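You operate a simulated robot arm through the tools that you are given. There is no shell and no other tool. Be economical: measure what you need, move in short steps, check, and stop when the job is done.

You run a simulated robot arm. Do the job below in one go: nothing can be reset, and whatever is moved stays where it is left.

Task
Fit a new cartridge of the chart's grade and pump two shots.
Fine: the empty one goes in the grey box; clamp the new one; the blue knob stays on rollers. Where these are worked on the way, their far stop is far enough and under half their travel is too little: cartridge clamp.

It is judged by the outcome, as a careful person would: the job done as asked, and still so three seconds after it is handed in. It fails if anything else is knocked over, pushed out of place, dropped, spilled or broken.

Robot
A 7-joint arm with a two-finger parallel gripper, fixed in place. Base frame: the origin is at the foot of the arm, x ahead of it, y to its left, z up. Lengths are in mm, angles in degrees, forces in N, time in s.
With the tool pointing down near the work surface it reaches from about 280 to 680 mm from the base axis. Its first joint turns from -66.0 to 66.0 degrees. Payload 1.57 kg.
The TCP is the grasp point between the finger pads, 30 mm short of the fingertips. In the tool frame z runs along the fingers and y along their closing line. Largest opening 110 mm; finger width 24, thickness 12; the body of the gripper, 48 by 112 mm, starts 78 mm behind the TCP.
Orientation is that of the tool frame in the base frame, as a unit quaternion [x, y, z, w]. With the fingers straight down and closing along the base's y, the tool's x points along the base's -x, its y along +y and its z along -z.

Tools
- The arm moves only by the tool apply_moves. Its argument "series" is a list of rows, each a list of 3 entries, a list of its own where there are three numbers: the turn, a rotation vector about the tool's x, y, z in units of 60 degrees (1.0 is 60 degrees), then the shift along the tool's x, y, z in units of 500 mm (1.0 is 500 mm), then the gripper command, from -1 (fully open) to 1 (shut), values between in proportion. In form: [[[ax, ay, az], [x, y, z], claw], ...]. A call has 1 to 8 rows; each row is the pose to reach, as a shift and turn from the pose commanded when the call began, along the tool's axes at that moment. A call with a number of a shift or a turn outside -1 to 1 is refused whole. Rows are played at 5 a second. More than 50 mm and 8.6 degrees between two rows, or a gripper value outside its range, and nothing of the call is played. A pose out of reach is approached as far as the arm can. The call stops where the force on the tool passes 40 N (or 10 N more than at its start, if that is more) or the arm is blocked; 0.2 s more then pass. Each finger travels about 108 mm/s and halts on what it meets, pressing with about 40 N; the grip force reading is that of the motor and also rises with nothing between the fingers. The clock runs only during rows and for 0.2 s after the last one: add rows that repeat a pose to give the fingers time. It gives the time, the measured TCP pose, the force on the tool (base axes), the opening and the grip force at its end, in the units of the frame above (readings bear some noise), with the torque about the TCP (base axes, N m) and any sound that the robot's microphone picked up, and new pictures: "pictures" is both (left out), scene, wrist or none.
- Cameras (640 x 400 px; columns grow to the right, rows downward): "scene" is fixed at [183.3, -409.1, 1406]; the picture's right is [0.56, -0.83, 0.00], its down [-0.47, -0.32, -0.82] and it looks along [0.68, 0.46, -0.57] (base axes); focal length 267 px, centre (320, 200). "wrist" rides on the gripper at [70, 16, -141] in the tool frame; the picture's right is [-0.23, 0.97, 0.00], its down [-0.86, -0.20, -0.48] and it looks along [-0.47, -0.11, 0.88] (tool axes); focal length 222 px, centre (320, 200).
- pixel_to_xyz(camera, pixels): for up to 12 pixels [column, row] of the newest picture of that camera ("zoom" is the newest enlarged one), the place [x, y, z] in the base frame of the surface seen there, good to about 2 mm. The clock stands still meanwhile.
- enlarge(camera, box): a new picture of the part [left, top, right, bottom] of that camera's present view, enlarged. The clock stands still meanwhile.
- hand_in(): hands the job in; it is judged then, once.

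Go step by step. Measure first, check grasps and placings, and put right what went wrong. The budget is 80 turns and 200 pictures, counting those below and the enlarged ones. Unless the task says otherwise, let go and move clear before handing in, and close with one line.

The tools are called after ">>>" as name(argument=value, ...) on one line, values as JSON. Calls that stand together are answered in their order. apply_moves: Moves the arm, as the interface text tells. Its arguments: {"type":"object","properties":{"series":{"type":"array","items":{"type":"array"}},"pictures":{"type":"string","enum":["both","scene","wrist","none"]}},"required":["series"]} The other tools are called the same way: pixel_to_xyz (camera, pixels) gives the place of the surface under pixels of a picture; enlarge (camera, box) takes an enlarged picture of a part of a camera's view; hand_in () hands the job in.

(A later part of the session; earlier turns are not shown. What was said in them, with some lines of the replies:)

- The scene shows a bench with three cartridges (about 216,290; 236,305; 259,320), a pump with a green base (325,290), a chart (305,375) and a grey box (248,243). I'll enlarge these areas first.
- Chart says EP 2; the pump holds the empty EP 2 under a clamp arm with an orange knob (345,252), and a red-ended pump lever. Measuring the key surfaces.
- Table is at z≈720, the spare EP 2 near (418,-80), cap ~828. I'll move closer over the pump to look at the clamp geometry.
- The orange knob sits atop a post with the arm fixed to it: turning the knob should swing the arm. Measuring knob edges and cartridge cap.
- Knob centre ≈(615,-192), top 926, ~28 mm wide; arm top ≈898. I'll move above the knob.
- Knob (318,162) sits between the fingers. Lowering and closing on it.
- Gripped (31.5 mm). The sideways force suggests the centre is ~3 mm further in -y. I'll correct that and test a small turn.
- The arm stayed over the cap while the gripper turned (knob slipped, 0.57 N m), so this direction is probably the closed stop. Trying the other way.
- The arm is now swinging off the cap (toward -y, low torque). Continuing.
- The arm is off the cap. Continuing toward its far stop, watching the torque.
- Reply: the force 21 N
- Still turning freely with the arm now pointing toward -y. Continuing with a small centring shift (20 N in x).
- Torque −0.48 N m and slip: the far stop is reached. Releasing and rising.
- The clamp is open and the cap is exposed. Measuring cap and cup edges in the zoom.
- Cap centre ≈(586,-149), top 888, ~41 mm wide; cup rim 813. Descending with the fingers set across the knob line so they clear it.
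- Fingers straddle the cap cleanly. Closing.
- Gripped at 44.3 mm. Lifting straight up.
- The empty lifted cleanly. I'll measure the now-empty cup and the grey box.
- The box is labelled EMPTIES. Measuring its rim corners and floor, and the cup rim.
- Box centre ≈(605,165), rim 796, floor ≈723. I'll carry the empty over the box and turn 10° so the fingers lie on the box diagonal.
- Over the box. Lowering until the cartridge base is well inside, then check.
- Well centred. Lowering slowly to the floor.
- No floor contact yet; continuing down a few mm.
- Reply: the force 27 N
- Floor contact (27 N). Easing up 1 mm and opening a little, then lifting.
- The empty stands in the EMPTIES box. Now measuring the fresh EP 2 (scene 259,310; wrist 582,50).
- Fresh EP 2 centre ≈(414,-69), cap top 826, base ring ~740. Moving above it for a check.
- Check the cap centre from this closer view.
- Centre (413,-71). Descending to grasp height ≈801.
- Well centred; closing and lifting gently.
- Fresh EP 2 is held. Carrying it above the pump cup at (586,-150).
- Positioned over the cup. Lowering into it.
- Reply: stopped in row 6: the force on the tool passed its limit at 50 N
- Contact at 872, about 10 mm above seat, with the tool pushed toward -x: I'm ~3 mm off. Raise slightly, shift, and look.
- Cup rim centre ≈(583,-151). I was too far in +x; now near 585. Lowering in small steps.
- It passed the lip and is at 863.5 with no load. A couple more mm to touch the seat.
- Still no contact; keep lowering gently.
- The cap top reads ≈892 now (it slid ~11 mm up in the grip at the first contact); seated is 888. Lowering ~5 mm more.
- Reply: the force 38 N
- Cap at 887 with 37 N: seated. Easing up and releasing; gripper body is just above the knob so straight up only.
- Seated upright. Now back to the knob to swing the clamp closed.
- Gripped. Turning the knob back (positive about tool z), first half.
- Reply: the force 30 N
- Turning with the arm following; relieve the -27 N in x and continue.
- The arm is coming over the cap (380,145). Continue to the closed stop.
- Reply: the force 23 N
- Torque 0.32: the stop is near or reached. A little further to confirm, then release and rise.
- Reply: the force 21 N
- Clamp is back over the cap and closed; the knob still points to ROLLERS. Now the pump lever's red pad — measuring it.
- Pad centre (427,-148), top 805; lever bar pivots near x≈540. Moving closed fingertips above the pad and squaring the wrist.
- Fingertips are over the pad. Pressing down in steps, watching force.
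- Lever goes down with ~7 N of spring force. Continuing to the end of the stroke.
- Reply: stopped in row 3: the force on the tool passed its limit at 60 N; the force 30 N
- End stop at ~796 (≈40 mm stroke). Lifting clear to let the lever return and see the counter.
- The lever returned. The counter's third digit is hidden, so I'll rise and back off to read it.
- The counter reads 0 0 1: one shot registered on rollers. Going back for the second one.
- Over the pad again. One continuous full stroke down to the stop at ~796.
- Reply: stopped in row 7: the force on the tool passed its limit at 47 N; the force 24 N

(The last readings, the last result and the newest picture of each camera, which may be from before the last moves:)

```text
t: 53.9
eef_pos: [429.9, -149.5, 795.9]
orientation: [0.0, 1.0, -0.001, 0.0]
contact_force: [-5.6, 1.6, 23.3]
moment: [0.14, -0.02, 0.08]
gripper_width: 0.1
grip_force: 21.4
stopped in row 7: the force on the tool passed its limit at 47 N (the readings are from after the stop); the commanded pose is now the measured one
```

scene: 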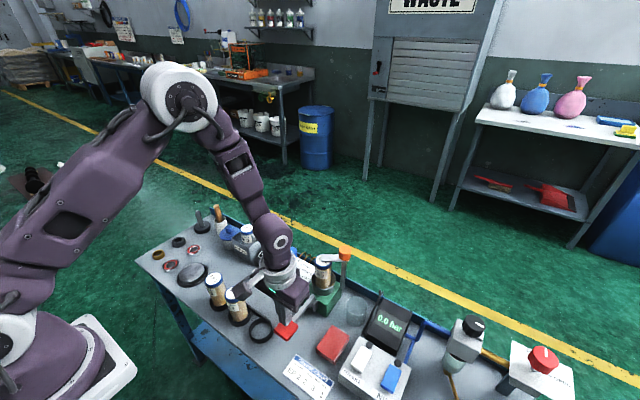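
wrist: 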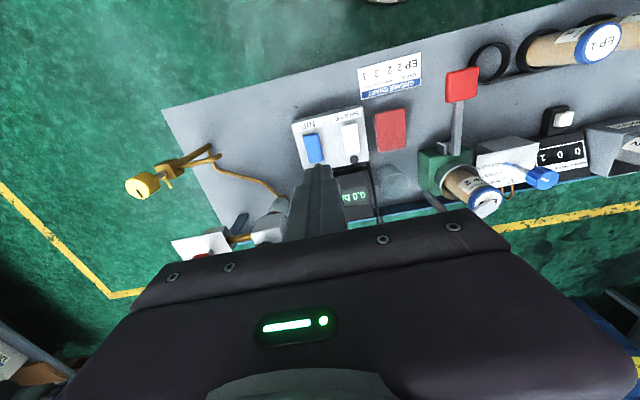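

End stop reached again at 796. Lifting off and backing away to read the counter.

>>> apply_moves(series=[[[0, 0, 0], [0.004, 0, -0.03], 1], [[0, 0, 0], [0.005, 0, -0.08], 1], [[0, 0, 0], [0.005, 0, -0.16], 1], [[0, 0, 0], [0.005, 0, -0.24], 1], [[0, 0, 0], [0.005, 0, -0.32], 1], [[0, 0, 0], [0.005, -0.06, -0.39], 1], [[0, 0, 0], [0.005, -0.14, -0.42], 1], [[0, 0, 0], [0.005, -0.23, -0.43], 1]], pictures="none")

>>> apply_moves(series=[[[0, 0, 0], [0, -0.08, 0], 0.8], [[0, 0, 0], [0, -0.16, 0], 0.5], [[0, 0, 0], [0, -0.22, 0], 0.2]])

>>> enlarge(camera="scene", box=[215, 225, 359, 345])

```text
t: 55.7
eef_pos: [426.2, -265.1, 1011.5]
orientation: [0.0, 1.0, -0.001, 0.0]
contact_force: [-0.5, -0.7, 0.8]
moment: [0.01, -0.03, 0.0]
gripper_width: 0.0
grip_force: 21.4
```

```text
t: 56.5
eef_pos: [426.9, -373.2, 1012.8]
orientation: [0.0, 1.0, -0.001, 0.0]
contact_force: [0.0, 0.2, 0.9]
moment: [0.01, -0.02, -0.02]
gripper_width: 43.9
grip_force: 0.1
```

scene: 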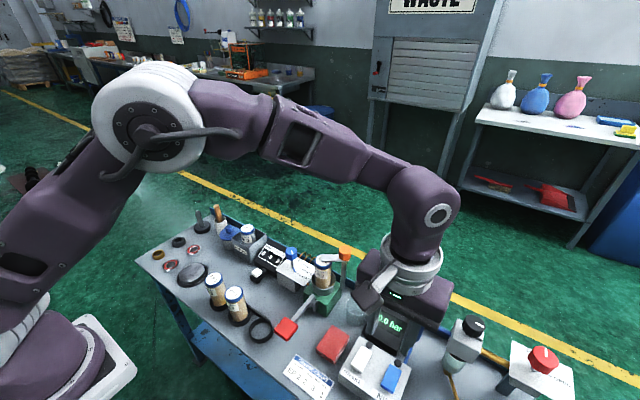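
wrist: 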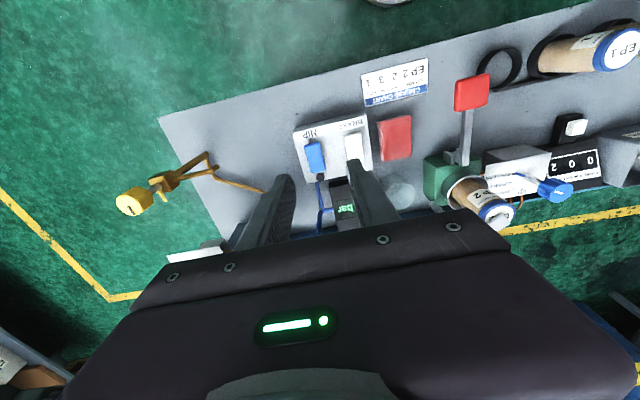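

```text
3.33 times, centred on (287, 285) of scene
```

zoom: 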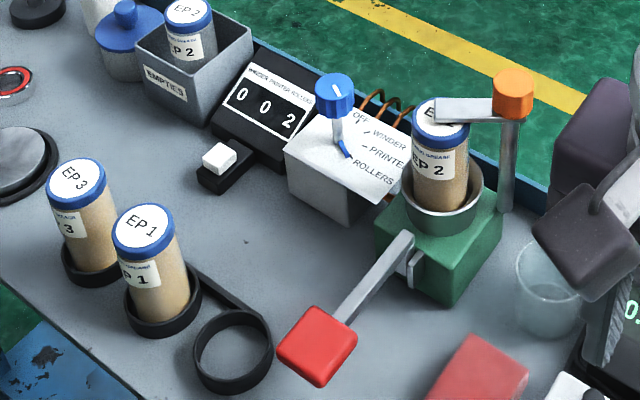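

The counter reads 0 0 2, the clamp lies over the new EP 2, the knob is on ROLLERS, the empty is in the box, and the arm is clear. Handing in.

>>> hand_in()

```text
The job is handed in.
```

The new EP 2 cartridge is fitted and clamped, two shots are pumped (the rollers counter reads 2), the blue knob is still on rollers, and the empty is in the grey box.
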